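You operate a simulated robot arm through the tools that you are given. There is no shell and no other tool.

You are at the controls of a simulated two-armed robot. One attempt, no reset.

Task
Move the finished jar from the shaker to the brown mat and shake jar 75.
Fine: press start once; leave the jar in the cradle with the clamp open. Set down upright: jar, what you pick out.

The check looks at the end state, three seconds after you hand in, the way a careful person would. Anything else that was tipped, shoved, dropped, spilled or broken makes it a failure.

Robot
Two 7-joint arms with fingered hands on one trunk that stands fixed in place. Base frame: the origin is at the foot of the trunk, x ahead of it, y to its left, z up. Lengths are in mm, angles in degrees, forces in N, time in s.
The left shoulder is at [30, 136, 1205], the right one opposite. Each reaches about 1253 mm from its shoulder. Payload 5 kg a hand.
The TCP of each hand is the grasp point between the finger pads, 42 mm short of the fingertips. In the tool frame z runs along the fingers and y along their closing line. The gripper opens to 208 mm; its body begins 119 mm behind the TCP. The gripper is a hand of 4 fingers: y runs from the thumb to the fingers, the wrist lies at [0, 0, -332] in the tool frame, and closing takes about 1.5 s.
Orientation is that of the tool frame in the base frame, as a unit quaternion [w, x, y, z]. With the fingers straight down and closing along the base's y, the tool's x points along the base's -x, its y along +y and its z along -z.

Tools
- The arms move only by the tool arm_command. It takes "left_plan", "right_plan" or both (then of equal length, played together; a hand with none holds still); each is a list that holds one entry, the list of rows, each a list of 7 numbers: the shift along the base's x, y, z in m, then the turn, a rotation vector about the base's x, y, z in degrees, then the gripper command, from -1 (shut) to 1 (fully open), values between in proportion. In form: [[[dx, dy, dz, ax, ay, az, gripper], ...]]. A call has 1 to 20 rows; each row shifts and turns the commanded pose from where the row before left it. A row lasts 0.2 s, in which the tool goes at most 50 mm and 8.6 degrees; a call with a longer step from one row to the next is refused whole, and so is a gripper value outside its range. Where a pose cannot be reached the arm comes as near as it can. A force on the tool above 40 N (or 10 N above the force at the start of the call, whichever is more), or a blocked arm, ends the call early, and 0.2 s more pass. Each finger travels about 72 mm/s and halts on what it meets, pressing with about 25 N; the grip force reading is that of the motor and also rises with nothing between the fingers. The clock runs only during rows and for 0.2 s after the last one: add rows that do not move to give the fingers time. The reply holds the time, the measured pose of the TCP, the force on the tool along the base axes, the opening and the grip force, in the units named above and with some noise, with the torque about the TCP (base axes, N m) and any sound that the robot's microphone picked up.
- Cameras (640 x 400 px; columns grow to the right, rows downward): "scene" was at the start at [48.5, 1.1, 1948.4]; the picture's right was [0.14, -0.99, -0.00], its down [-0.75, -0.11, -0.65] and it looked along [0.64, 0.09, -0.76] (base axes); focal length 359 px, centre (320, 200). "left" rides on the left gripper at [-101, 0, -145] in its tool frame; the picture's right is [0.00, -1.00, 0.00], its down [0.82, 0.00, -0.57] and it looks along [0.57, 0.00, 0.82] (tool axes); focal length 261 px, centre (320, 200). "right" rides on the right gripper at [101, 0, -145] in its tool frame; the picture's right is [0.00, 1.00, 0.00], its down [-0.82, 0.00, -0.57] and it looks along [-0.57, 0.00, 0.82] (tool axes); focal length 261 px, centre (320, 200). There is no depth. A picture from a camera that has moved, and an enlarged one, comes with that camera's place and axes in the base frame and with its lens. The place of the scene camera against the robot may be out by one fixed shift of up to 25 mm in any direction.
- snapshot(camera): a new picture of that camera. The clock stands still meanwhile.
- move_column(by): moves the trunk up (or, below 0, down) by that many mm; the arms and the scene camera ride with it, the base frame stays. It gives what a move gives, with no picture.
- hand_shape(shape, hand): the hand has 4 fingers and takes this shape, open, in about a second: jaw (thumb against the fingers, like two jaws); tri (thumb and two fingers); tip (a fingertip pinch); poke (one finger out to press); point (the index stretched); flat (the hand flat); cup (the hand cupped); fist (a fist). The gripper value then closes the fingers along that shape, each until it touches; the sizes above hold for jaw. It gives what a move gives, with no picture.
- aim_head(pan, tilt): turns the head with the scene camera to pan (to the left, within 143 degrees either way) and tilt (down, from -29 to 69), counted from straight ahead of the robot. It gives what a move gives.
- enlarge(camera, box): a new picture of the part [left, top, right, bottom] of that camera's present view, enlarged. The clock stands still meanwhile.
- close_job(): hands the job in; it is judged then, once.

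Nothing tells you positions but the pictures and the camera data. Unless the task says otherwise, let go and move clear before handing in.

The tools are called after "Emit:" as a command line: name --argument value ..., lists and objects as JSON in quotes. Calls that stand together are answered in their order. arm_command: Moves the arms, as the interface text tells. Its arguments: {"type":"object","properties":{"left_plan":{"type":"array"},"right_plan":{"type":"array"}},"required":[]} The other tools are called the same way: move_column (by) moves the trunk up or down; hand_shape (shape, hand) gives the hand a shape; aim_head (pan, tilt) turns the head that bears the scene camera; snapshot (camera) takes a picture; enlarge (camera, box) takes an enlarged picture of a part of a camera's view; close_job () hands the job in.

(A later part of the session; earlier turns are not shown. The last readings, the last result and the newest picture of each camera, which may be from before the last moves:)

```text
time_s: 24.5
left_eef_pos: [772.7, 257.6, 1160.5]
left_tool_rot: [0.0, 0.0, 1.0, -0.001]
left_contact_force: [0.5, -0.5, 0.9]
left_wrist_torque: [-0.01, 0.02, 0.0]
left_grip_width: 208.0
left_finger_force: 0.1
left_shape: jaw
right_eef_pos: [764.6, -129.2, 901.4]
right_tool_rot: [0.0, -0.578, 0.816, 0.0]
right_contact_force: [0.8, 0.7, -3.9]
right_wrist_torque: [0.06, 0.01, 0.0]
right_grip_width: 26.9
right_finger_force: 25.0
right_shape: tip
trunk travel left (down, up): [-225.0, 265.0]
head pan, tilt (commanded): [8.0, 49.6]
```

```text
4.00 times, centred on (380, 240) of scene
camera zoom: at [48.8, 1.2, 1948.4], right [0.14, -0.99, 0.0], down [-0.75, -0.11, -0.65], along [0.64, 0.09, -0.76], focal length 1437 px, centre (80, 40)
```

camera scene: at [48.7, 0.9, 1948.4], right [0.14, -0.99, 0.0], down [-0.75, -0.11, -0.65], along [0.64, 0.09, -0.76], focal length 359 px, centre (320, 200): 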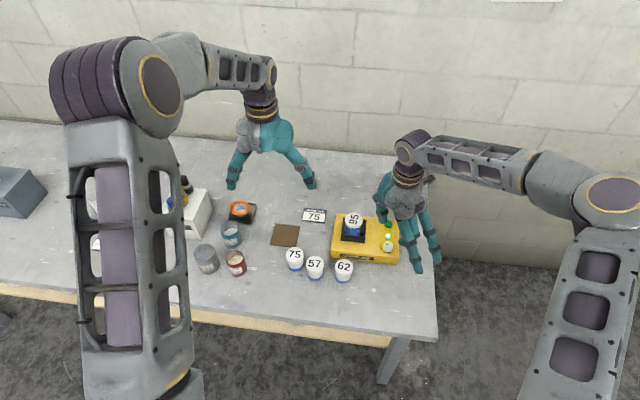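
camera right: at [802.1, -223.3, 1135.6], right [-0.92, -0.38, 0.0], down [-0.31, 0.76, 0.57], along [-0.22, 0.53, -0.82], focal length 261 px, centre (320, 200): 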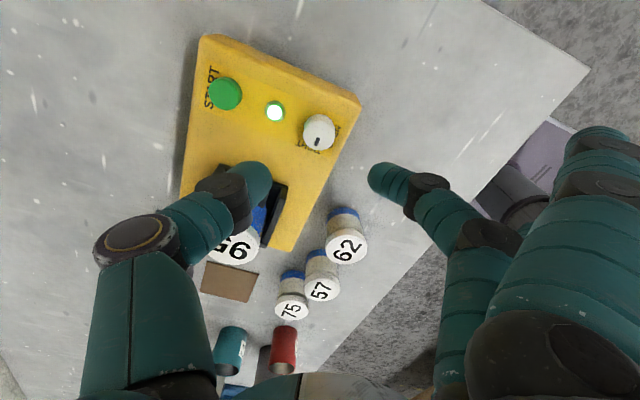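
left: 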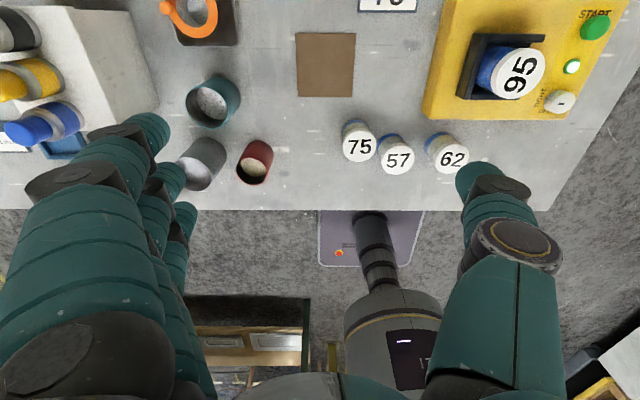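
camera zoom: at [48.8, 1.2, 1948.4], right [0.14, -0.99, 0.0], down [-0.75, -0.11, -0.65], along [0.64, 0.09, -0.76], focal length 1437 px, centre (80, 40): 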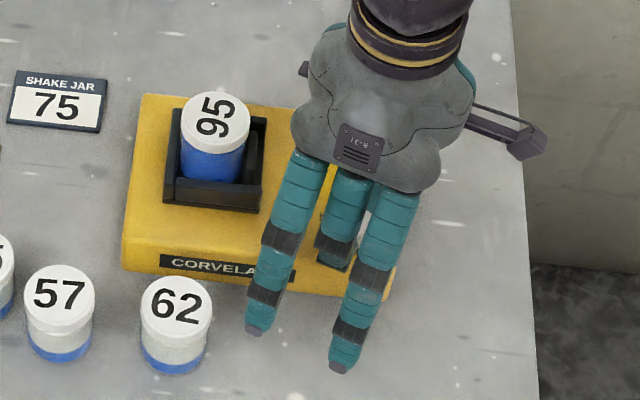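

Gripped cleanly with the spare fingers beside jar 62 and clear of it. Now I'll turn the knob counterclockwise about 48°.

Emit:
arm_command --right_plan '[[[0, 0, 0, 0, 0, 6, -0.9], [0, 0, 0, 0, 0, 6, -0.9], [0, 0, 0, 0, 0, 6, -0.9], [0, 0, 0, 0, 0, 6, -0.9], [0, 0, 0, 0, 0, 6, -0.9], [0, 0, 0, 0, 0, 6, -0.9], [0, 0, 0, 0, 0, 6, -0.9], [0, 0, 0, 0, 0, 6, -0.9], [0, 0, 0, 0, 0, 0, -0.9]]]'

Emit:
enlarge --camera "right" --box '[240, 110, 400, 260]'

Emit:
enlarge --camera "scene" --box '[320, 190, 440, 290]'

```text
time_s: 26.5
left_eef_pos: [773.8, 259.1, 1161.9]
left_tool_rot: [0.0, 0.0, 1.0, 0.0]
left_contact_force: [0.4, -0.1, 1.0]
left_wrist_torque: [0.0, -0.02, 0.0]
left_grip_width: 207.5
left_finger_force: 0.1
left_shape: jaw
right_eef_pos: [764.6, -130.1, 902.3]
right_tool_rot: [0.0, 0.86, -0.51, 0.0]
right_contact_force: [7.7, -0.4, -0.6]
right_wrist_torque: [-0.03, -0.22, -0.01]
right_grip_width: 26.6
right_finger_force: 24.9
right_shape: tip
trunk travel left (down, up): [-225.0, 265.0]
head pan, tilt (commanded): [8.0, 49.6]
```

```text
2.67 times, centred on (320, 185) of right
camera zoom: at [811.9, -219.6, 1046.2], right [-0.88, -0.48, 0.0], down [-0.39, 0.72, 0.57], along [-0.27, 0.5, -0.82], focal length 695 px, centre (320, 240)
```

zoom: 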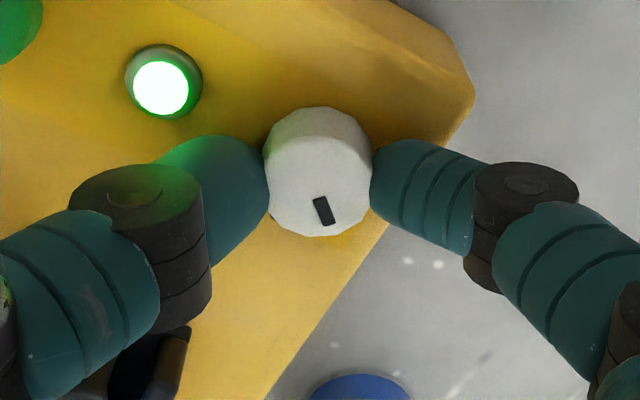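

```text
4.00 times, centred on (380, 240) of scene
camera zoom: at [49.3, 1.1, 1948.4], right [0.14, -0.99, 0.0], down [-0.75, -0.11, -0.65], along [0.64, 0.09, -0.76], focal length 1437 px, centre (80, 40)
```

zoom: 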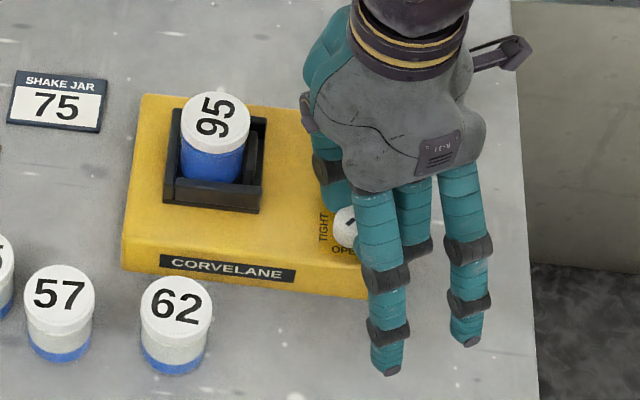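

The knob turned with the hand by about 48°. I'll add 9° more, then open for the second grip.

Emit:
arm_command --right_plan '[[[0, 0, 0, 0, 0, 4.5, -0.9], [0, 0, 0, 0, 0, 4.5, -0.9], [0, 0, 0, 0, 0, 0, -0.9], [0, 0, 0, 0, 0, 0, -0.5], [0, 0, 0, 0, 0, 0, -0.5], [0, 0, 0, 0, 0, 0, -0.5]]]'

Emit:
enlarge --camera "right" --box '[240, 110, 400, 260]'

```text
time_s: 27.9
left_eef_pos: [771.9, 259.5, 1160.7]
left_tool_rot: [0.0, 0.001, 1.0, 0.001]
left_contact_force: [-0.2, -0.6, 0.7]
left_wrist_torque: [0.06, 0.01, 0.01]
left_grip_width: 207.8
left_finger_force: 0.1
left_shape: jaw
right_eef_pos: [764.2, -129.8, 899.7]
right_tool_rot: [0.0, 0.898, -0.44, 0.0]
right_contact_force: [0.5, -0.5, -0.7]
right_wrist_torque: [0.06, -0.01, -0.02]
right_grip_width: 51.8
right_finger_force: 0.0
right_shape: tip
trunk travel left (down, up): [-225.0, 265.0]
head pan, tilt (commanded): [8.0, 49.6]
```

```text
2.67 times, centred on (320, 185) of right
camera zoom: at [824.5, -211.2, 1046.1], right [-0.79, -0.61, 0.0], down [-0.5, 0.65, 0.57], along [-0.35, 0.45, -0.82], focal length 695 px, centre (320, 240)
```

zoom: 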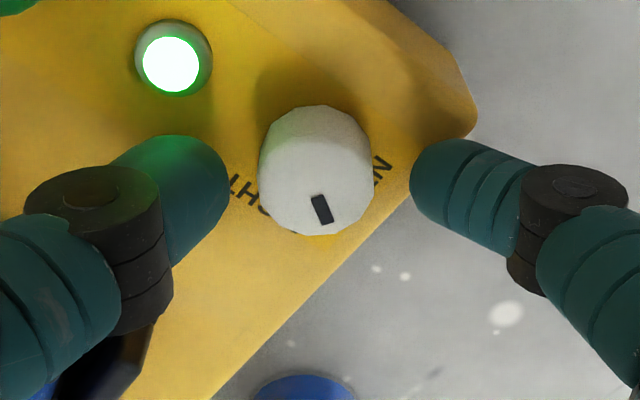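

Knob is about 57° round. I'll lift, swing back to the earlier +71° grip, regrip and turn the remaining 33° plus a little.

Emit:
arm_command --right_plan '[[[0, 0, 0.03, 0, 0, 0, -0.5], [0, 0, 0, 0, 0, -8.14, -0.5], [0, 0, 0, 0, 0, -8.14, -0.5], [0, 0, 0, 0, 0, -8.14, -0.5], [0, 0, 0, 0, 0, -8.14, -0.5], [0, 0, 0, 0, 0, -8.14, -0.5], [0, 0, 0, 0, 0, -8.14, -0.5], [0, 0, 0, 0, 0, -8.14, -0.5], [0, 0, 0, 0, 0, 0, -0.5], [0, 0, -0.015, 0, 0, 0, -0.5], [0, 0, -0.015, 0, 0, 0, -0.5], [0, 0, 0, 0, 0, 0, -0.5], [0, 0, 0, 0, 0, 0, -0.7], [0, 0, 0, 0, 0, 0, -0.85], [0, 0, 0, 0, 0, 0, -0.9], [0, 0, 0, 0, 0, 0, -0.9], [0, 0, 0, 0, 0, 0, -0.9]]]'

Emit:
enlarge --camera "right" --box '[240, 110, 400, 260]'

Emit:
enlarge --camera "scene" --box '[320, 190, 440, 290]'

```text
time_s: 31.5
left_eef_pos: [773.3, 258.9, 1160.7]
left_tool_rot: [0.0, 0.001, 1.0, 0.0]
left_contact_force: [-0.2, 0.8, -0.5]
left_wrist_torque: [-0.01, 0.01, -0.01]
left_grip_width: 207.7
left_finger_force: 0.0
left_shape: jaw
right_eef_pos: [765.1, -129.3, 901.0]
right_tool_rot: [0.0, -0.579, 0.816, 0.0]
right_contact_force: [1.9, -1.4, -2.2]
right_wrist_torque: [-0.01, -0.04, 0.0]
right_grip_width: 25.9
right_finger_force: 25.2
right_shape: tip
trunk travel left (down, up): [-225.0, 265.0]
head pan, tilt (commanded): [8.0, 49.6]
```

```text
2.67 times, centred on (320, 185) of right
camera zoom: at [730.5, -225.1, 1046.1], right [-0.94, 0.34, 0.0], down [0.28, 0.77, 0.57], along [0.19, 0.54, -0.82], focal length 695 px, centre (320, 240)
```

zoom: 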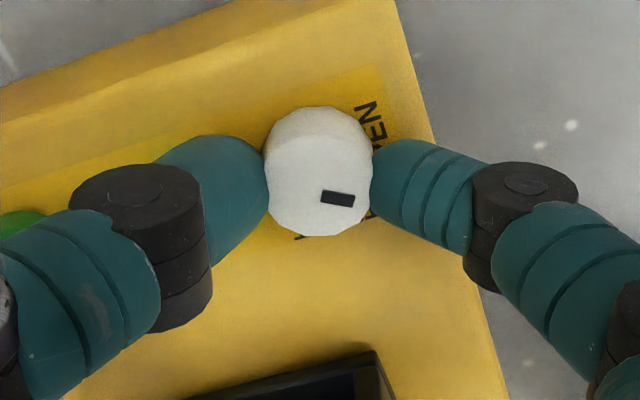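

```text
4.00 times, centred on (380, 240) of scene
camera zoom: at [48.9, 1.1, 1948.4], right [0.14, -0.99, 0.0], down [-0.75, -0.11, -0.65], along [0.64, 0.09, -0.76], focal length 1437 px, centre (80, 40)
```

zoom: 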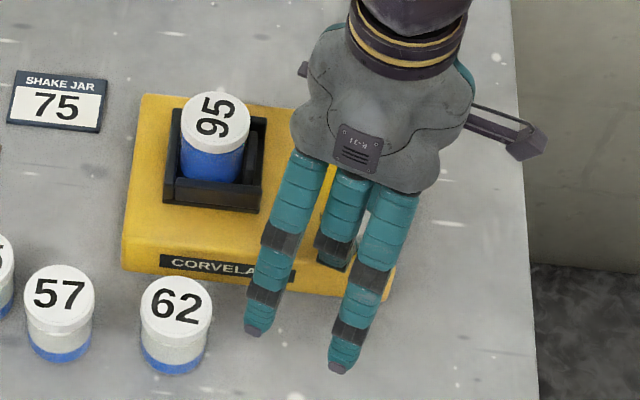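

Regripped. Turning the last 34°, watching for the end stop.

Emit:
arm_command --right_plan '[[[0, 0, 0, 0, 0, 6, -0.9], [0, 0, 0, 0, 0, 6, -0.9], [0, 0, 0, 0, 0, 6, -0.9], [0, 0, 0, 0, 0, 6, -0.9], [0, 0, 0, 0, 0, 5, -0.9], [0, 0, 0, 0, 0, 4, -0.9], [0, 0, 0, 0, 0, 0, -0.9], [0, 0, 0, 0, 0, 0, -0.9]]]'

Emit:
enlarge --camera "right" --box '[240, 110, 400, 260]'

Emit:
enlarge --camera "scene" --box '[320, 190, 440, 290]'

```text
time_s: 33.3
left_eef_pos: [774.1, 259.3, 1160.7]
left_tool_rot: [0.0, 0.0, 1.0, 0.0]
left_contact_force: [-0.2, -0.8, 0.2]
left_wrist_torque: [-0.01, 0.02, -0.04]
left_grip_width: 207.9
left_finger_force: 0.0
left_shape: jaw
right_eef_pos: [764.9, -130.7, 900.3]
right_tool_rot: [0.0, 0.786, -0.618, 0.0]
right_contact_force: [0.5, -1.7, -2.2]
right_wrist_torque: [-0.06, 0.02, -0.21]
right_grip_width: 25.9
right_finger_force: 25.0
right_shape: tip
trunk travel left (down, up): [-225.0, 265.0]
head pan, tilt (commanded): [8.0, 49.6]
```

```text
2.67 times, centred on (320, 185) of right
camera zoom: at [787.5, -228.5, 1046.0], right [-0.97, -0.23, 0.0], down [-0.19, 0.8, 0.57], along [-0.13, 0.56, -0.82], focal length 695 px, centre (320, 240)
```

zoom: 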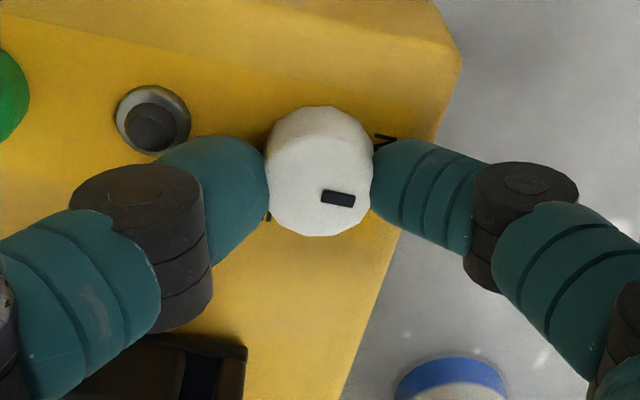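

```text
4.00 times, centred on (380, 240) of scene
camera zoom: at [48.8, 1.0, 1948.4], right [0.14, -0.99, 0.0], down [-0.75, -0.11, -0.65], along [0.64, 0.09, -0.76], focal length 1437 px, centre (80, 40)
```

zoom: 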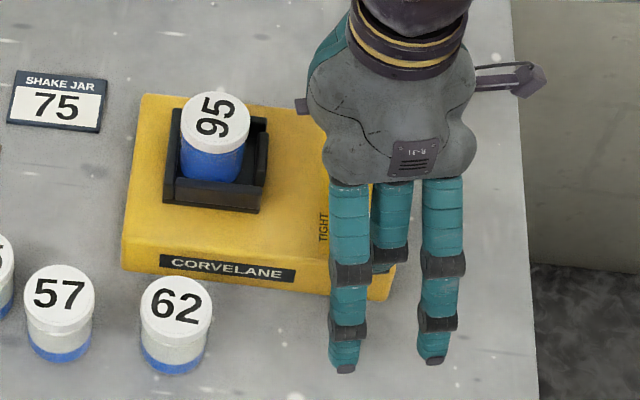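

The LED went out and the clamp jaw moved away from the jar, so the clamp is open. I'll release the knob, rise and retreat the right hand to the side.

Emit:
arm_command --right_plan '[[[0, 0, 0, 0, 0, 0, -0.6], [0, 0, 0, 0, 0, 0, -0.5], [0, 0, 0, 0, 0, 0, -0.5], [0, 0, 0.04, 0, 0, 0, -0.5], [0, 0, 0.045, 0, 0, 0, -0.3], [0, 0, 0.045, 0, 0, 0, -0.3], [0, -0.045, 0.01, 0, 0, 0, -0.3], [0, -0.045, 0.01, 0, 0, 0, -0.3], [0, -0.045, 0, 0, 0, 0, -0.3], [0, -0.045, 0, 0, 0, 0, -0.3], [0, -0.02, 0, 0, 0, 0, -0.3], [0, 0, 0, 0, 0, 0, -0.3]]]'

Emit:
enlarge --camera "scene" --box '[328, 205, 402, 265]'

Emit:
snapshot --camera "right"

Emit:
enlarge --camera "left" --box '[430, 0, 630, 125]'

```text
time_s: 35.9
left_eef_pos: [773.1, 258.6, 1160.4]
left_tool_rot: [0.0, 0.0, 1.0, 0.0]
left_contact_force: [-0.7, 1.2, 0.2]
left_wrist_torque: [-0.02, 0.03, -0.01]
left_grip_width: 207.9
left_finger_force: 0.1
left_shape: jaw
right_eef_pos: [764.6, -330.9, 1050.8]
right_tool_rot: [0.0, 0.787, -0.617, 0.0]
right_contact_force: [-0.2, 0.2, -0.3]
right_wrist_torque: [-0.01, -0.02, 0.0]
right_grip_width: 72.4
right_finger_force: 0.0
right_shape: tip
trunk travel left (down, up): [-225.0, 265.0]
head pan, tilt (commanded): [8.0, 49.6]
```

```text
6.67 times, centred on (365, 235) of scene
camera zoom: at [48.7, 1.6, 1948.4], right [0.14, -0.99, 0.0], down [-0.75, -0.11, -0.65], along [0.64, 0.09, -0.76], focal length 2396 px, centre (20, -33)
```

zoom: 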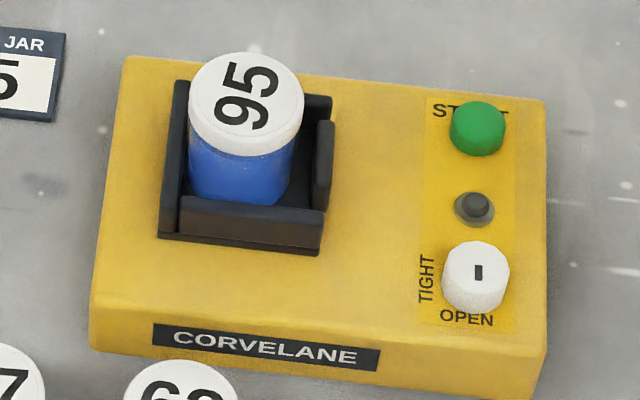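

```text
taken
camera right: at [787.6, -429.7, 1197.0], right [-0.97, -0.23, 0.0], down [-0.19, 0.8, 0.57], along [-0.13, 0.56, -0.82], focal length 261 px, centre (320, 200)
```

right: 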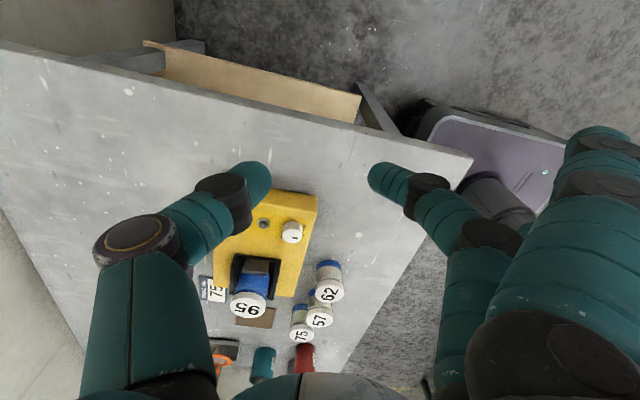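

```text
3.20 times, centred on (530, 62) of left
camera zoom: at [872.8, 259.6, 1305.6], right [0.0, -1.0, 0.0], down [-0.82, 0.0, 0.57], along [-0.57, 0.0, -0.82], focal length 834 px, centre (-352, 640)
```

zoom: 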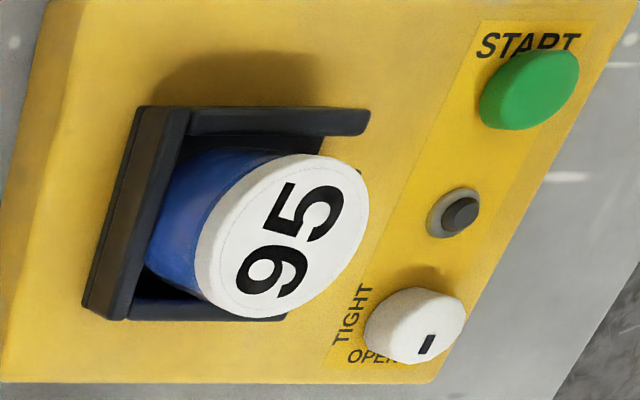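

The knob mark now points at OPEN and jar 95 stands free in the cradle; the wall tops are near z 887 and the lid near 934. Next is the left hand, so I'll check whether the tri shape suits a round jar better.

Emit:
hand_shape --shape "tri" --hand "left"

Emit:
arm_command --left_plan '[[[0, 0, 0, 0, 0, 0, -0.3], [0, 0, 0, 0, 0, 0, -0.3], [0, 0, 0, 0, 0, 0, -0.3], [0, 0, 0, 0, 0, 0, -0.3], [0, 0, 0, 0, 0, 0, -0.3], [0, 0, 0, 0, 0, 0, -0.3]]]'

Emit:
snapshot --camera "left"

Emit:
enlarge --camera "scene" --box '[190, 70, 350, 220]'

```text
time_s: 36.8
left_eef_pos: [773.8, 258.9, 1161.1]
left_tool_rot: [0.0, 0.001, 1.0, 0.0]
left_contact_force: [-0.9, -1.2, -0.1]
left_wrist_torque: [0.01, -0.01, 0.0]
left_grip_width: 208.2
left_finger_force: 0.1
left_shape: tri
right_eef_pos: [764.7, -331.5, 1051.2]
right_tool_rot: [0.0, 0.786, -0.618, 0.0]
right_contact_force: [0.5, -0.8, -0.3]
right_wrist_torque: [-0.01, -0.02, 0.04]
right_grip_width: 72.3
right_finger_force: 0.0
right_shape: tip
trunk travel left (down, up): [-225.0, 265.0]
head pan, tilt (commanded): [8.0, 49.6]
```

```text
time_s: 38.2
left_eef_pos: [772.9, 259.7, 1160.2]
left_tool_rot: [0.0, 0.0, 1.0, 0.0]
left_contact_force: [0.5, -1.1, 0.4]
left_wrist_torque: [-0.01, 0.0, -0.03]
left_grip_width: 73.7
left_finger_force: 0.0
left_shape: tri
right_eef_pos: [764.5, -330.1, 1050.7]
right_tool_rot: [0.0, 0.786, -0.618, 0.0]
right_contact_force: [0.1, 0.0, 0.3]
right_wrist_torque: [-0.02, 0.0, 0.01]
right_grip_width: 72.4
right_finger_force: 0.0
right_shape: tip
trunk travel left (down, up): [-225.0, 265.0]
head pan, tilt (commanded): [8.0, 49.6]
```

```text
taken
camera left: at [872.6, 259.3, 1305.7], right [0.0, -1.0, 0.0], down [-0.82, 0.0, 0.57], along [-0.57, 0.0, -0.82], focal length 261 px, centre (320, 200)
```

left: 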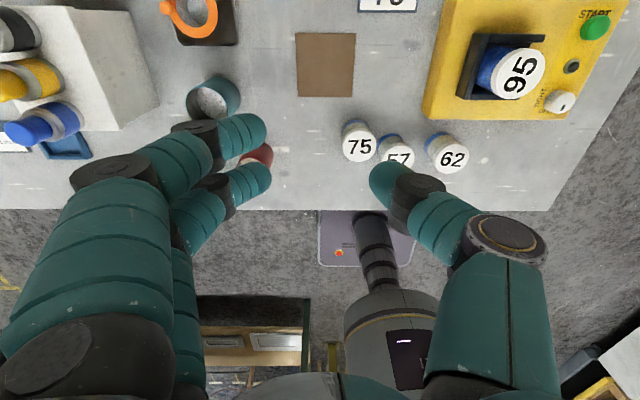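

```text
2.67 times, centred on (270, 145) of scene
camera zoom: at [48.5, 1.1, 1948.4], right [0.14, -0.99, 0.0], down [-0.75, -0.11, -0.65], along [0.64, 0.09, -0.76], focal length 958 px, centre (453, 347)
```

zoom: 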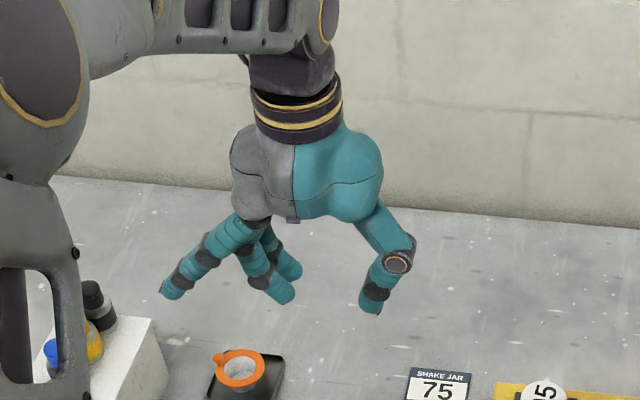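

The tri shape leaves a spare finger sticking out, so I'll go back to jaw for the jars. Then I'll bring the left hand above jar 95, staying high.

Emit:
hand_shape --shape "jaw" --hand "left"

Emit:
arm_command --left_plan '[[[0.007, -0.043, 0, 0, 0, 0, 0.05], [0.007, -0.043, 0, 0, 0, 0, 0.05], [0.007, -0.043, 0, 0, 0, 0, 0.05], [0.007, -0.043, 0, 0, 0, 0, 0.05], [0.007, -0.043, 0, 0, 0, 0, 0.05], [0.007, -0.042, 0, 0, 0, 0, 0.05], [0, 0, -0.04, 0, 0, 0, 0.05], [0, 0, -0.04, 0, 0, 0, 0.05], [0, 0, -0.03, 0, 0, 0, 0.05], [0, 0, 0, 0, 0, 0, 0.05], [0, 0, 0, 0, 0, 0, 0.05]]]'

Emit:
snapshot --camera "left"

Emit:
snapshot --camera "scene"

Emit:
snapshot --camera "right"

```text
time_s: 39.1
left_eef_pos: [773.4, 259.3, 1161.7]
left_tool_rot: [0.001, -0.001, 1.0, 0.0]
left_contact_force: [0.5, -0.8, 0.1]
left_wrist_torque: [0.02, -0.01, -0.02]
left_grip_width: 207.7
left_finger_force: 0.1
left_shape: jaw
right_eef_pos: [764.5, -330.5, 1051.1]
right_tool_rot: [0.001, 0.787, -0.617, 0.0]
right_contact_force: [-0.2, -0.6, 1.3]
right_wrist_torque: [-0.02, 0.0, -0.02]
right_grip_width: 72.2
right_finger_force: 0.0
right_shape: tip
trunk travel left (down, up): [-225.0, 265.0]
head pan, tilt (commanded): [8.0, 49.6]
```

```text
time_s: 41.5
left_eef_pos: [815.7, -0.7, 1050.2]
left_tool_rot: [0.001, 0.0, 1.0, -0.001]
left_contact_force: [-0.2, -0.8, 0.1]
left_wrist_torque: [0.01, 0.03, -0.01]
left_grip_width: 110.0
left_finger_force: 0.1
left_shape: jaw
right_eef_pos: [765.3, -330.6, 1051.2]
right_tool_rot: [0.0, 0.787, -0.617, 0.0]
right_contact_force: [0.0, 0.3, 0.0]
right_wrist_torque: [0.04, -0.01, 0.0]
right_grip_width: 72.4
right_finger_force: 0.0
right_shape: tip
trunk travel left (down, up): [-225.0, 265.0]
head pan, tilt (commanded): [8.0, 49.6]
```

```text
taken
camera left: at [914.5, -0.8, 1195.0], right [0.0, -1.0, 0.0], down [-0.82, 0.0, 0.57], along [-0.57, 0.0, -0.82], focal length 261 px, centre (320, 200)
```

left: 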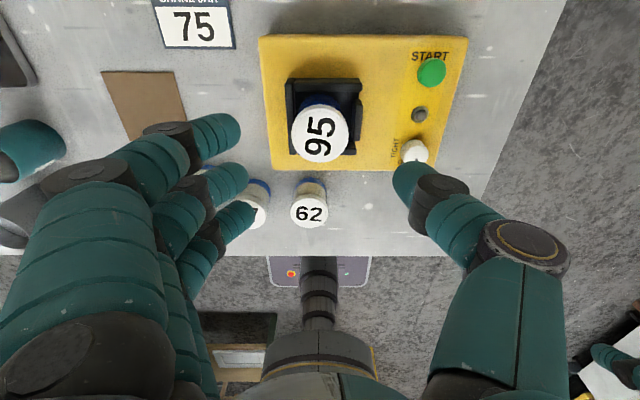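

```text
taken
camera scene: at [49.1, 0.7, 1948.4], right [0.14, -0.99, 0.0], down [-0.75, -0.11, -0.65], along [0.64, 0.09, -0.76], focal length 359 px, centre (320, 200)
```

scene: 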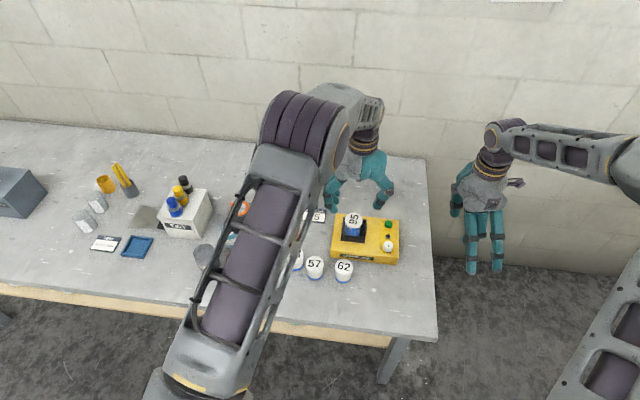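

```text
taken
camera right: at [787.8, -430.0, 1196.4], right [-0.97, -0.23, 0.0], down [-0.19, 0.8, 0.57], along [-0.13, 0.56, -0.82], focal length 261 px, centre (320, 200)
```

right: 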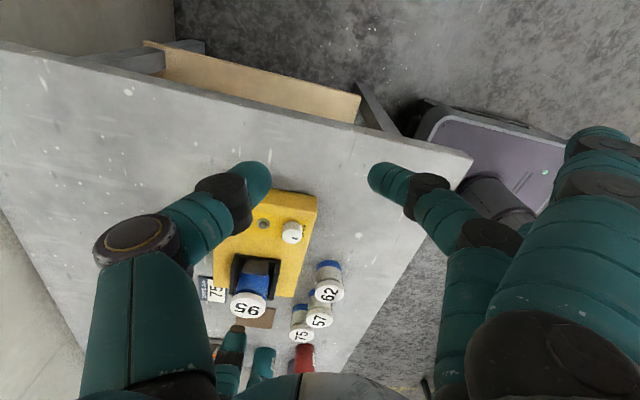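

The left hand is above jar 95. I'll zoom in on the jar to centre the grasp.

Emit:
enlarge --camera "left" --box '[240, 60, 400, 180]'

```text
3.33 times, centred on (320, 120) of left
camera zoom: at [914.5, -0.8, 1195.0], right [0.0, -1.0, 0.0], down [-0.82, 0.0, 0.57], along [-0.57, 0.0, -0.82], focal length 869 px, centre (320, 467)
```

zoom: 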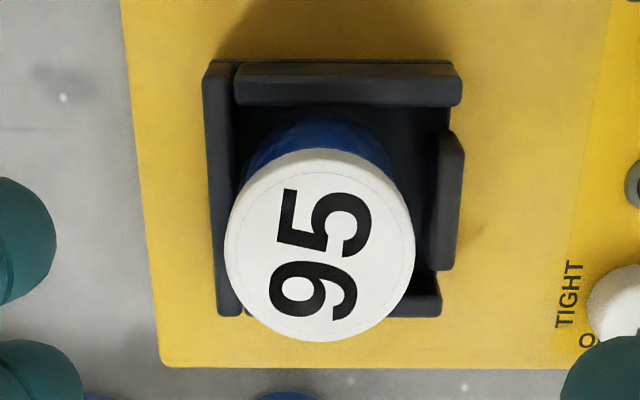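

Jar 95's lid is centred at about (816, -1), with a radius of 30 mm. I'll shift 2 mm forward, go down around it and stop with the fingertips still above the cradle walls.

Emit:
arm_command --left_plan '[[[0.002, 0, -0.03, 0, 0, 0, 0.0], [0, 0, -0.03, 0, 0, 0, 0.0], [0, 0, -0.025, 0, 0, 0, 0.0], [0, 0, 0, 0, 0, 0, 0.0], [0, 0, 0, 0, 0, 0, 0.0]]]'

Emit:
snapshot --camera "left"

Emit:
enlarge --camera "scene" --box '[300, 170, 420, 270]'

Emit:
enlarge --camera "right" --box '[190, 180, 350, 340]'

```text
time_s: 42.7
left_eef_pos: [815.7, 0.1, 966.4]
left_tool_rot: [0.0, 0.0, 1.0, 0.0]
left_contact_force: [0.3, 1.0, 0.4]
left_wrist_torque: [0.0, 0.05, -0.03]
left_grip_width: 105.0
left_finger_force: 0.2
left_shape: jaw
right_eef_pos: [764.2, -330.4, 1050.7]
right_tool_rot: [0.0, 0.786, -0.618, 0.0]
right_contact_force: [-0.2, -0.1, -0.6]
right_wrist_torque: [0.0, 0.02, 0.03]
right_grip_width: 72.4
right_finger_force: 0.1
right_shape: tip
trunk travel left (down, up): [-225.0, 265.0]
head pan, tilt (commanded): [8.0, 49.6]
```

```text
taken
camera left: at [915.4, 0.7, 1110.7], right [0.0, -1.0, 0.0], down [-0.82, 0.0, 0.57], along [-0.57, 0.0, -0.82], focal length 261 px, centre (320, 200)
```

left: 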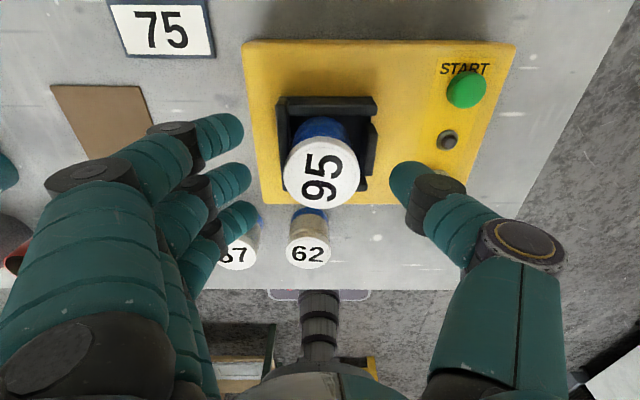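

```text
4.00 times, centred on (360, 220) of scene
camera zoom: at [48.9, 0.9, 1948.4], right [0.14, -0.99, 0.0], down [-0.75, -0.11, -0.65], along [0.64, 0.09, -0.76], focal length 1437 px, centre (160, 120)
```

zoom: 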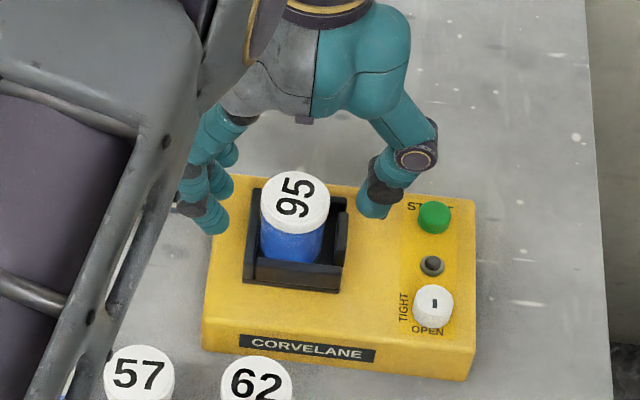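

```text
2.50 times, centred on (270, 260) of right
camera zoom: at [787.8, -429.7, 1196.6], right [-0.97, -0.23, 0.0], down [-0.19, 0.8, 0.57], along [-0.13, 0.56, -0.82], focal length 652 px, centre (445, 50)
```

zoom: 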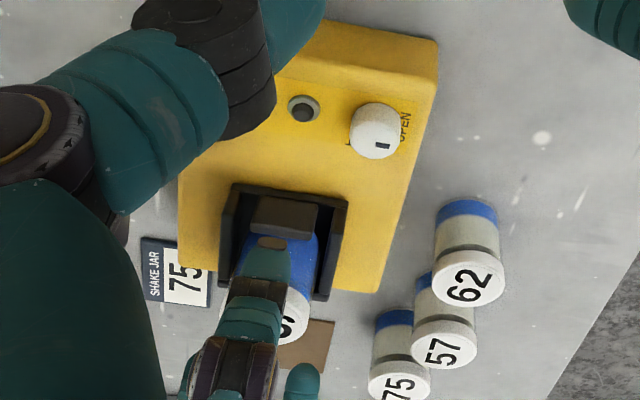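

Jar 95 sits between the thumb and fingers. A zoom will settle the forward offset.

Emit:
enlarge --camera "left" --box '[240, 110, 400, 230]'

```text
3.33 times, centred on (320, 170) of left
camera zoom: at [915.4, 0.7, 1110.7], right [0.0, -1.0, 0.0], down [-0.82, 0.0, 0.57], along [-0.57, 0.0, -0.82], focal length 869 px, centre (320, 300)
```

zoom: 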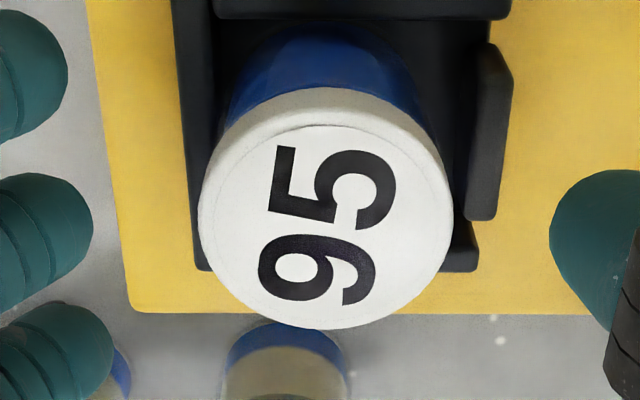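

Aligned within about 2 mm. I'll lower the last 31 mm and close on jar 95.

Emit:
arm_command --left_plan '[[[0, 0, -0.012, 0, 0, 0, 0.0], [0, 0, -0.012, 0, 0, 0, 0.0], [0, 0, -0.007, 0, 0, 0, 0.0], [0, 0, 0, 0, 0, 0, 0.0], [0, 0, 0, 0, 0, 0, -0.2], [0, 0, 0, 0, 0, 0, -0.4], [0, 0, 0, 0, 0, 0, -0.6], [0, 0, 0, 0, 0, 0, -0.7], [0, 0, 0, 0, 0, 0, -0.7], [0, 0, 0, 0, 0, 0, -0.7]]]'

Emit:
snapshot --camera "left"

Emit:
enlarge --camera "scene" --box '[300, 170, 420, 270]'

Emit:
enlarge --camera "right" --box '[190, 180, 350, 340]'

```text
time_s: 44.9
left_eef_pos: [817.7, 1.0, 934.9]
left_tool_rot: [0.0, -0.001, 1.0, 0.0]
left_contact_force: [-0.3, -2.7, 0.4]
left_wrist_torque: [-0.16, 0.02, -0.04]
left_grip_width: 37.6
left_finger_force: 24.5
left_shape: jaw
right_eef_pos: [765.0, -330.8, 1051.2]
right_tool_rot: [0.0, 0.786, -0.618, 0.0]
right_contact_force: [-0.6, -0.2, 0.7]
right_wrist_torque: [0.01, -0.01, -0.03]
right_grip_width: 72.4
right_finger_force: 0.0
right_shape: tip
trunk travel left (down, up): [-225.0, 265.0]
head pan, tilt (commanded): [8.0, 49.6]
```

```text
taken
camera left: at [916.0, 1.7, 1079.6], right [0.0, -1.0, 0.0], down [-0.82, 0.0, 0.57], along [-0.57, 0.0, -0.82], focal length 261 px, centre (320, 200)
```

left: 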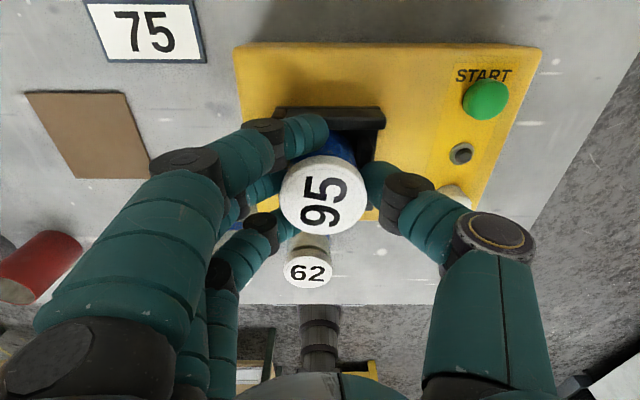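

```text
4.00 times, centred on (360, 220) of scene
camera zoom: at [48.6, 0.8, 1948.4], right [0.14, -0.99, 0.0], down [-0.75, -0.11, -0.65], along [0.64, 0.09, -0.76], focal length 1437 px, centre (160, 120)
```

zoom: 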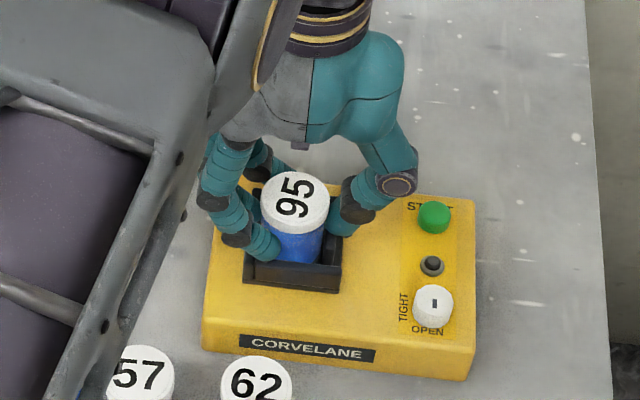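

```text
2.50 times, centred on (270, 260) of right
camera zoom: at [787.6, -429.8, 1196.7], right [-0.97, -0.23, 0.0], down [-0.19, 0.8, 0.57], along [-0.13, 0.56, -0.82], focal length 652 px, centre (445, 50)
```

zoom: 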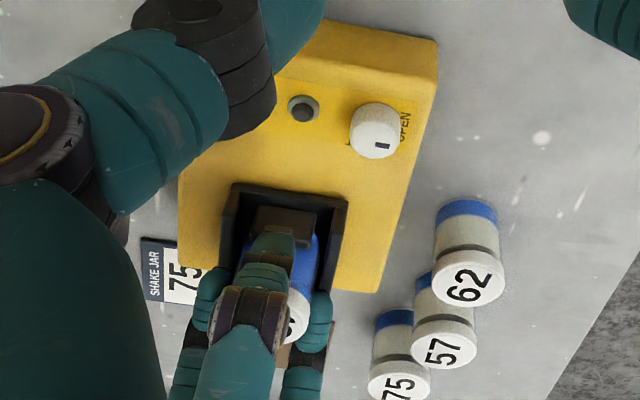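

Jar 95 is held with the fingers on both flanks. I'll lift it straight up and check the hold.

Emit:
arm_command --left_plan '[[[0, 0, 0.01, 0, 0, 0, -0.7], [0, 0, 0.02, 0, 0, 0, -0.7], [0, 0, 0.03, 0, 0, 0, -0.7], [0, 0, 0.03, 0, 0, 0, -0.7], [0, 0, 0.02, 0, 0, 0, -0.7], [0, 0, 0, 0, 0, 0, -0.7]]]'

Emit:
snapshot --camera "left"

Emit:
enlarge --camera "scene" --box '[300, 150, 420, 270]'

Emit:
enlarge --camera "right" --box '[190, 180, 350, 340]'

```text
time_s: 46.3
left_eef_pos: [819.1, 2.2, 1046.6]
left_tool_rot: [0.0, 0.001, 1.0, 0.0]
left_contact_force: [0.1, -0.1, -2.2]
left_wrist_torque: [0.03, 0.06, -0.01]
left_grip_width: 37.3
left_finger_force: 25.0
left_shape: jaw
right_eef_pos: [764.8, -330.7, 1050.2]
right_tool_rot: [0.0, 0.786, -0.618, 0.0]
right_contact_force: [-0.1, 0.2, 0.2]
right_wrist_torque: [0.0, 0.05, -0.02]
right_grip_width: 72.5
right_finger_force: 0.0
right_shape: tip
trunk travel left (down, up): [-225.0, 265.0]
head pan, tilt (commanded): [8.0, 49.6]
```

```text
taken
camera left: at [918.4, 2.4, 1190.8], right [0.01, -1.0, 0.0], down [-0.82, 0.0, 0.57], along [-0.57, 0.0, -0.82], focal length 261 px, centre (320, 200)
```

left: 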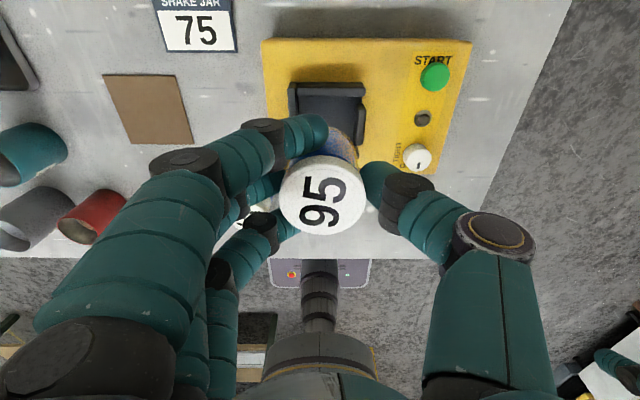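

```text
3.33 times, centred on (360, 210) of scene
camera zoom: at [49.2, 0.8, 1948.3], right [0.14, -0.99, 0.0], down [-0.75, -0.11, -0.65], along [0.64, 0.09, -0.76], focal length 1198 px, centre (187, 167)
```

zoom: 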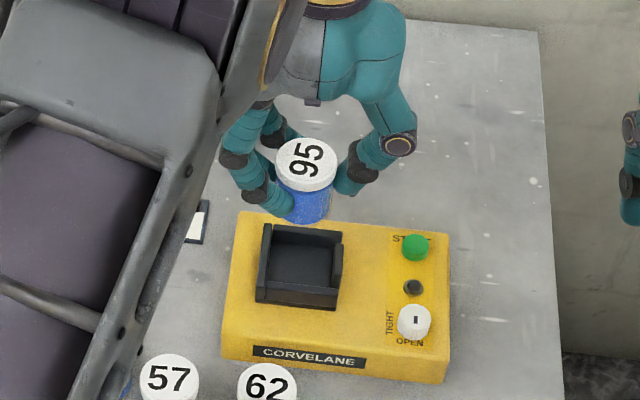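

```text
2.50 times, centred on (270, 260) of right
camera zoom: at [787.9, -429.8, 1196.4], right [-0.97, -0.23, 0.0], down [-0.19, 0.8, 0.57], along [-0.13, 0.56, -0.82], focal length 652 px, centre (445, 50)
```

zoom: 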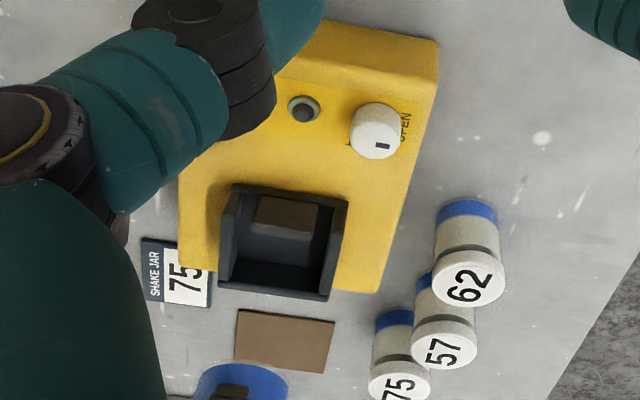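

Jar 95 is up and upright in the grip. Now I'll carry it over the mat at this height.

Emit:
arm_command --left_plan '[[[-0.002, 0.03, 0, 0, 0, 0, -0.7], [-0.002, 0.036, 0, 0, 0, 0, -0.7], [-0.002, 0.037, 0, 0, 0, 0, -0.7], [-0.002, 0.037, 0, 0, 0, 0, -0.7], [-0.002, 0.037, 0, 0, 0, 0, -0.7], [-0.002, 0.037, 0, 0, 0, 0, -0.7], [-0.0025, 0.036, 0, 0, 0, 0, -0.7], [0, 0, 0, 0, 0, 0, -0.7], [0, 0, -0.03, 0, 0, 0, -0.7], [0, 0, -0.03, 0, 0, 0, -0.7], [0, 0, -0.03, 0, 0, 0, -0.7], [0, 0, 0, 0, 0, 0, -0.7], [0, 0, 0, 0, 0, 0, -0.7]]]'

Emit:
snapshot --camera "left"

Emit:
snapshot --camera "scene"

Emit:
snapshot --camera "right"

```text
time_s: 49.1
left_eef_pos: [801.3, 252.0, 955.2]
left_tool_rot: [0.0, 0.0, 1.0, 0.0]
left_contact_force: [0.4, -0.3, -1.5]
left_wrist_torque: [-0.03, 0.01, 0.0]
left_grip_width: 37.2
left_finger_force: 25.3
left_shape: jaw
right_eef_pos: [764.5, -329.6, 1050.2]
right_tool_rot: [0.0, 0.787, -0.618, 0.0]
right_contact_force: [-0.1, 0.7, -0.5]
right_wrist_torque: [0.02, 0.04, 0.02]
right_grip_width: 72.3
right_finger_force: 0.1
right_shape: tip
trunk travel left (down, up): [-225.0, 265.0]
head pan, tilt (commanded): [8.0, 49.6]
```

```text
taken
camera left: at [900.6, 252.8, 1099.8], right [0.0, -1.0, 0.0], down [-0.82, 0.0, 0.57], along [-0.57, 0.0, -0.82], focal length 261 px, centre (320, 200)
```

left: 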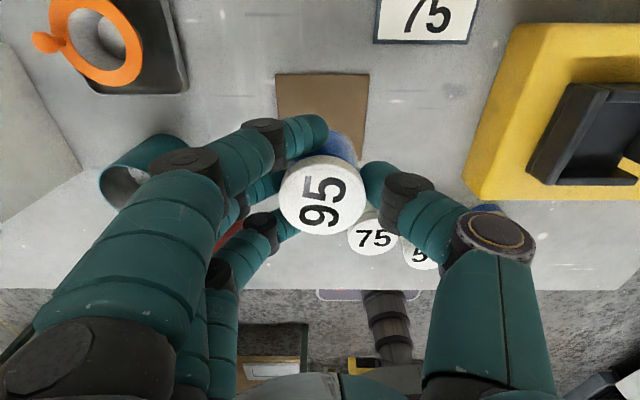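

```text
taken
camera scene: at [49.3, 1.1, 1948.4], right [0.14, -0.99, 0.0], down [-0.75, -0.11, -0.65], along [0.64, 0.09, -0.76], focal length 359 px, centre (320, 200)
```

scene: 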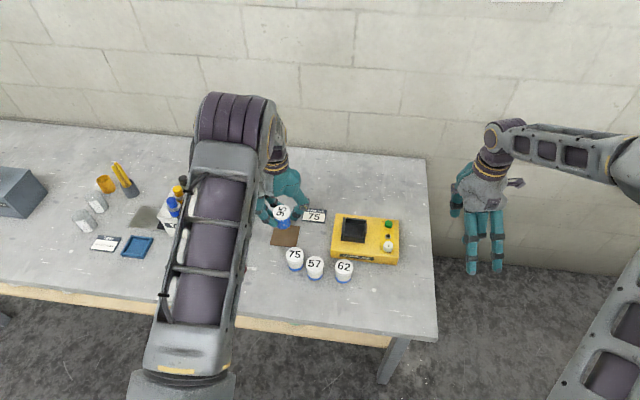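

```text
taken
camera right: at [788.0, -429.6, 1196.4], right [-0.97, -0.23, 0.0], down [-0.19, 0.8, 0.57], along [-0.13, 0.56, -0.82], focal length 261 px, centre (320, 200)
```

right: 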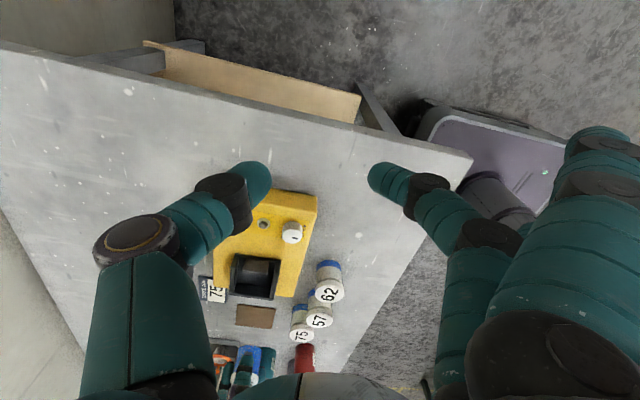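

The jar is centred over the mat at about (804, 250). I'll go down quickly to 15 mm above the expected contact.

Emit:
arm_command --left_plan '[[[0, 0, -0.025, 0, 0, 0, -0.7], [0, 0, -0.025, 0, 0, 0, -0.7], [0, 0, -0.018, 0, 0, 0, -0.7], [0, 0, 0, 0, 0, 0, -0.7], [0, 0, 0, 0, 0, 0, -0.7]]]'

Emit:
snapshot --camera "left"

Emit:
enlarge --camera "scene" --box '[230, 180, 350, 280]'

Emit:
enlarge --camera "right" --box '[190, 270, 350, 390]'

```text
time_s: 50.3
left_eef_pos: [801.9, 251.4, 887.4]
left_tool_rot: [0.0, 0.0, 1.0, 0.0]
left_contact_force: [0.3, -0.1, -2.2]
left_wrist_torque: [0.06, 0.05, -0.01]
left_grip_width: 37.4
left_finger_force: 24.9
left_shape: jaw
right_eef_pos: [765.2, -330.3, 1051.6]
right_tool_rot: [0.0, 0.786, -0.618, 0.0]
right_contact_force: [0.8, 0.1, -0.8]
right_wrist_torque: [-0.03, -0.01, -0.01]
right_grip_width: 72.4
right_finger_force: 0.1
right_shape: tip
trunk travel left (down, up): [-225.0, 265.0]
head pan, tilt (commanded): [8.0, 49.6]
```

```text
taken
camera left: at [901.0, 253.4, 1031.1], right [0.0, -1.0, 0.0], down [-0.82, 0.0, 0.57], along [-0.57, 0.0, -0.82], focal length 261 px, centre (320, 200)
```

left: 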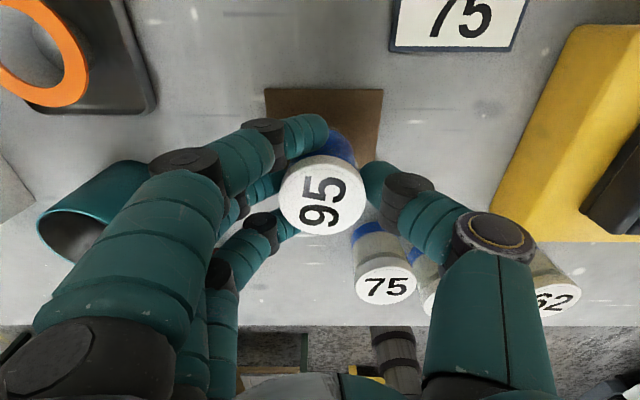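

```text
4.00 times, centred on (290, 230) of scene
camera zoom: at [49.0, 1.2, 1948.4], right [0.14, -0.99, 0.0], down [-0.75, -0.11, -0.65], along [0.64, 0.09, -0.76], focal length 1437 px, centre (440, 80)
```

zoom: 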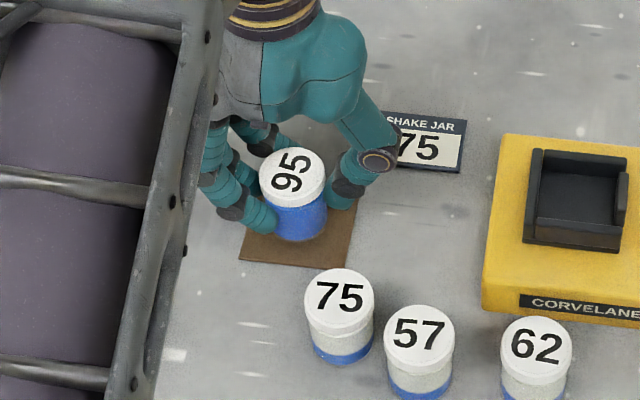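

```text
3.33 times, centred on (270, 330) of right
camera zoom: at [787.8, -429.6, 1196.6], right [-0.97, -0.23, 0.0], down [-0.19, 0.8, 0.57], along [-0.13, 0.56, -0.82], focal length 869 px, centre (487, -233)
```

zoom: 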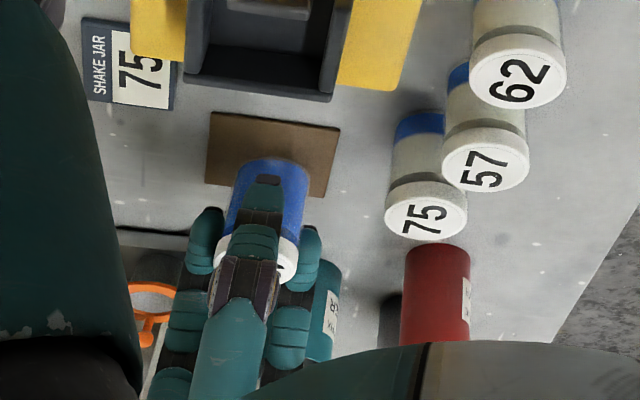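

The jar hovers just above the mat. I'll lower in small steps, reading the force.

Emit:
arm_command --left_plan '[[[0, 0, -0.003, 0, 0, 0, -0.7], [0, 0, -0.003, 0, 0, 0, -0.7], [0, 0, -0.003, 0, 0, 0, -0.7], [0, 0, -0.002, 0, 0, 0, -0.7], [0, 0, 0, 0, 0, 0, -0.7]]]'

```text
time_s: 51.5
left_eef_pos: [803.2, 252.4, 874.6]
left_tool_rot: [-0.001, 0.0, 1.0, 0.0]
left_contact_force: [1.1, 0.3, -1.8]
left_wrist_torque: [0.01, 0.0, 0.03]
left_grip_width: 37.4
left_finger_force: 24.7
left_shape: jaw
right_eef_pos: [764.2, -330.1, 1050.7]
right_tool_rot: [-0.001, 0.787, -0.617, 0.0]
right_contact_force: [-0.9, 0.0, -0.5]
right_wrist_torque: [-0.02, -0.01, 0.01]
right_grip_width: 72.5
right_finger_force: 0.0
right_shape: tip
trunk travel left (down, up): [-225.0, 265.0]
head pan, tilt (commanded): [8.0, 49.6]
```

Emit:
arm_command --left_plan '[[[0, 0, -0.002, 0, 0, 0, -0.7], [0, 0, -0.002, 0, 0, 0, -0.7], [0, 0, 0, 0, 0, 0, -0.7]]]'

Emit:
enlarge --camera "scene" --box '[260, 205, 330, 260]'

Emit:
enlarge --camera "left" --box '[240, 70, 400, 190]'

```text
time_s: 52.3
left_eef_pos: [804.0, 251.4, 873.8]
left_tool_rot: [0.001, 0.0, 1.0, 0.0]
left_contact_force: [-0.1, -0.5, 10.3]
left_wrist_torque: [0.09, 0.05, 0.01]
left_grip_width: 37.3
left_finger_force: 25.2
left_shape: jaw
right_eef_pos: [763.7, -330.5, 1052.4]
right_tool_rot: [-0.001, 0.787, -0.618, 0.0]
right_contact_force: [0.8, -0.4, 1.2]
right_wrist_torque: [-0.02, -0.03, 0.03]
right_grip_width: 72.5
right_finger_force: 0.1
right_shape: tip
trunk travel left (down, up): [-225.0, 265.0]
head pan, tilt (commanded): [8.0, 49.6]
```

```text
7.27 times, centred on (295, 232) of scene
camera zoom: at [47.6, 0.7, 1948.5], right [0.14, -0.99, 0.0], down [-0.75, -0.11, -0.65], along [0.64, 0.09, -0.76], focal length 2613 px, centre (502, -36)
```

zoom: 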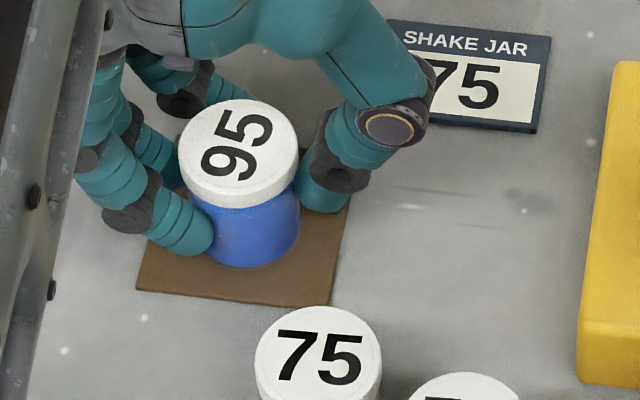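

```text
3.33 times, centred on (320, 130) of left
camera zoom: at [901.8, 252.1, 1018.2], right [0.0, -1.0, 0.0], down [-0.82, 0.0, 0.57], along [-0.57, 0.0, -0.82], focal length 869 px, centre (320, 433)
```

zoom: 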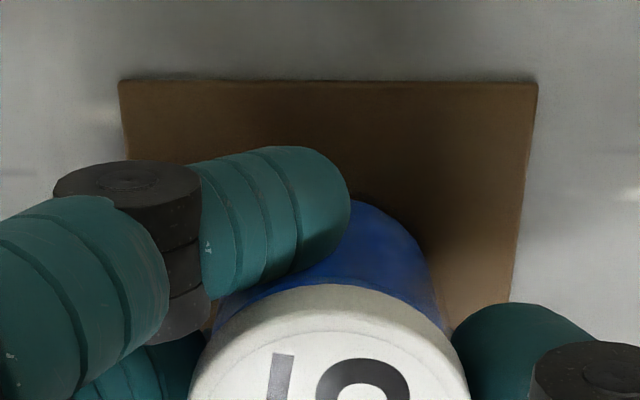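

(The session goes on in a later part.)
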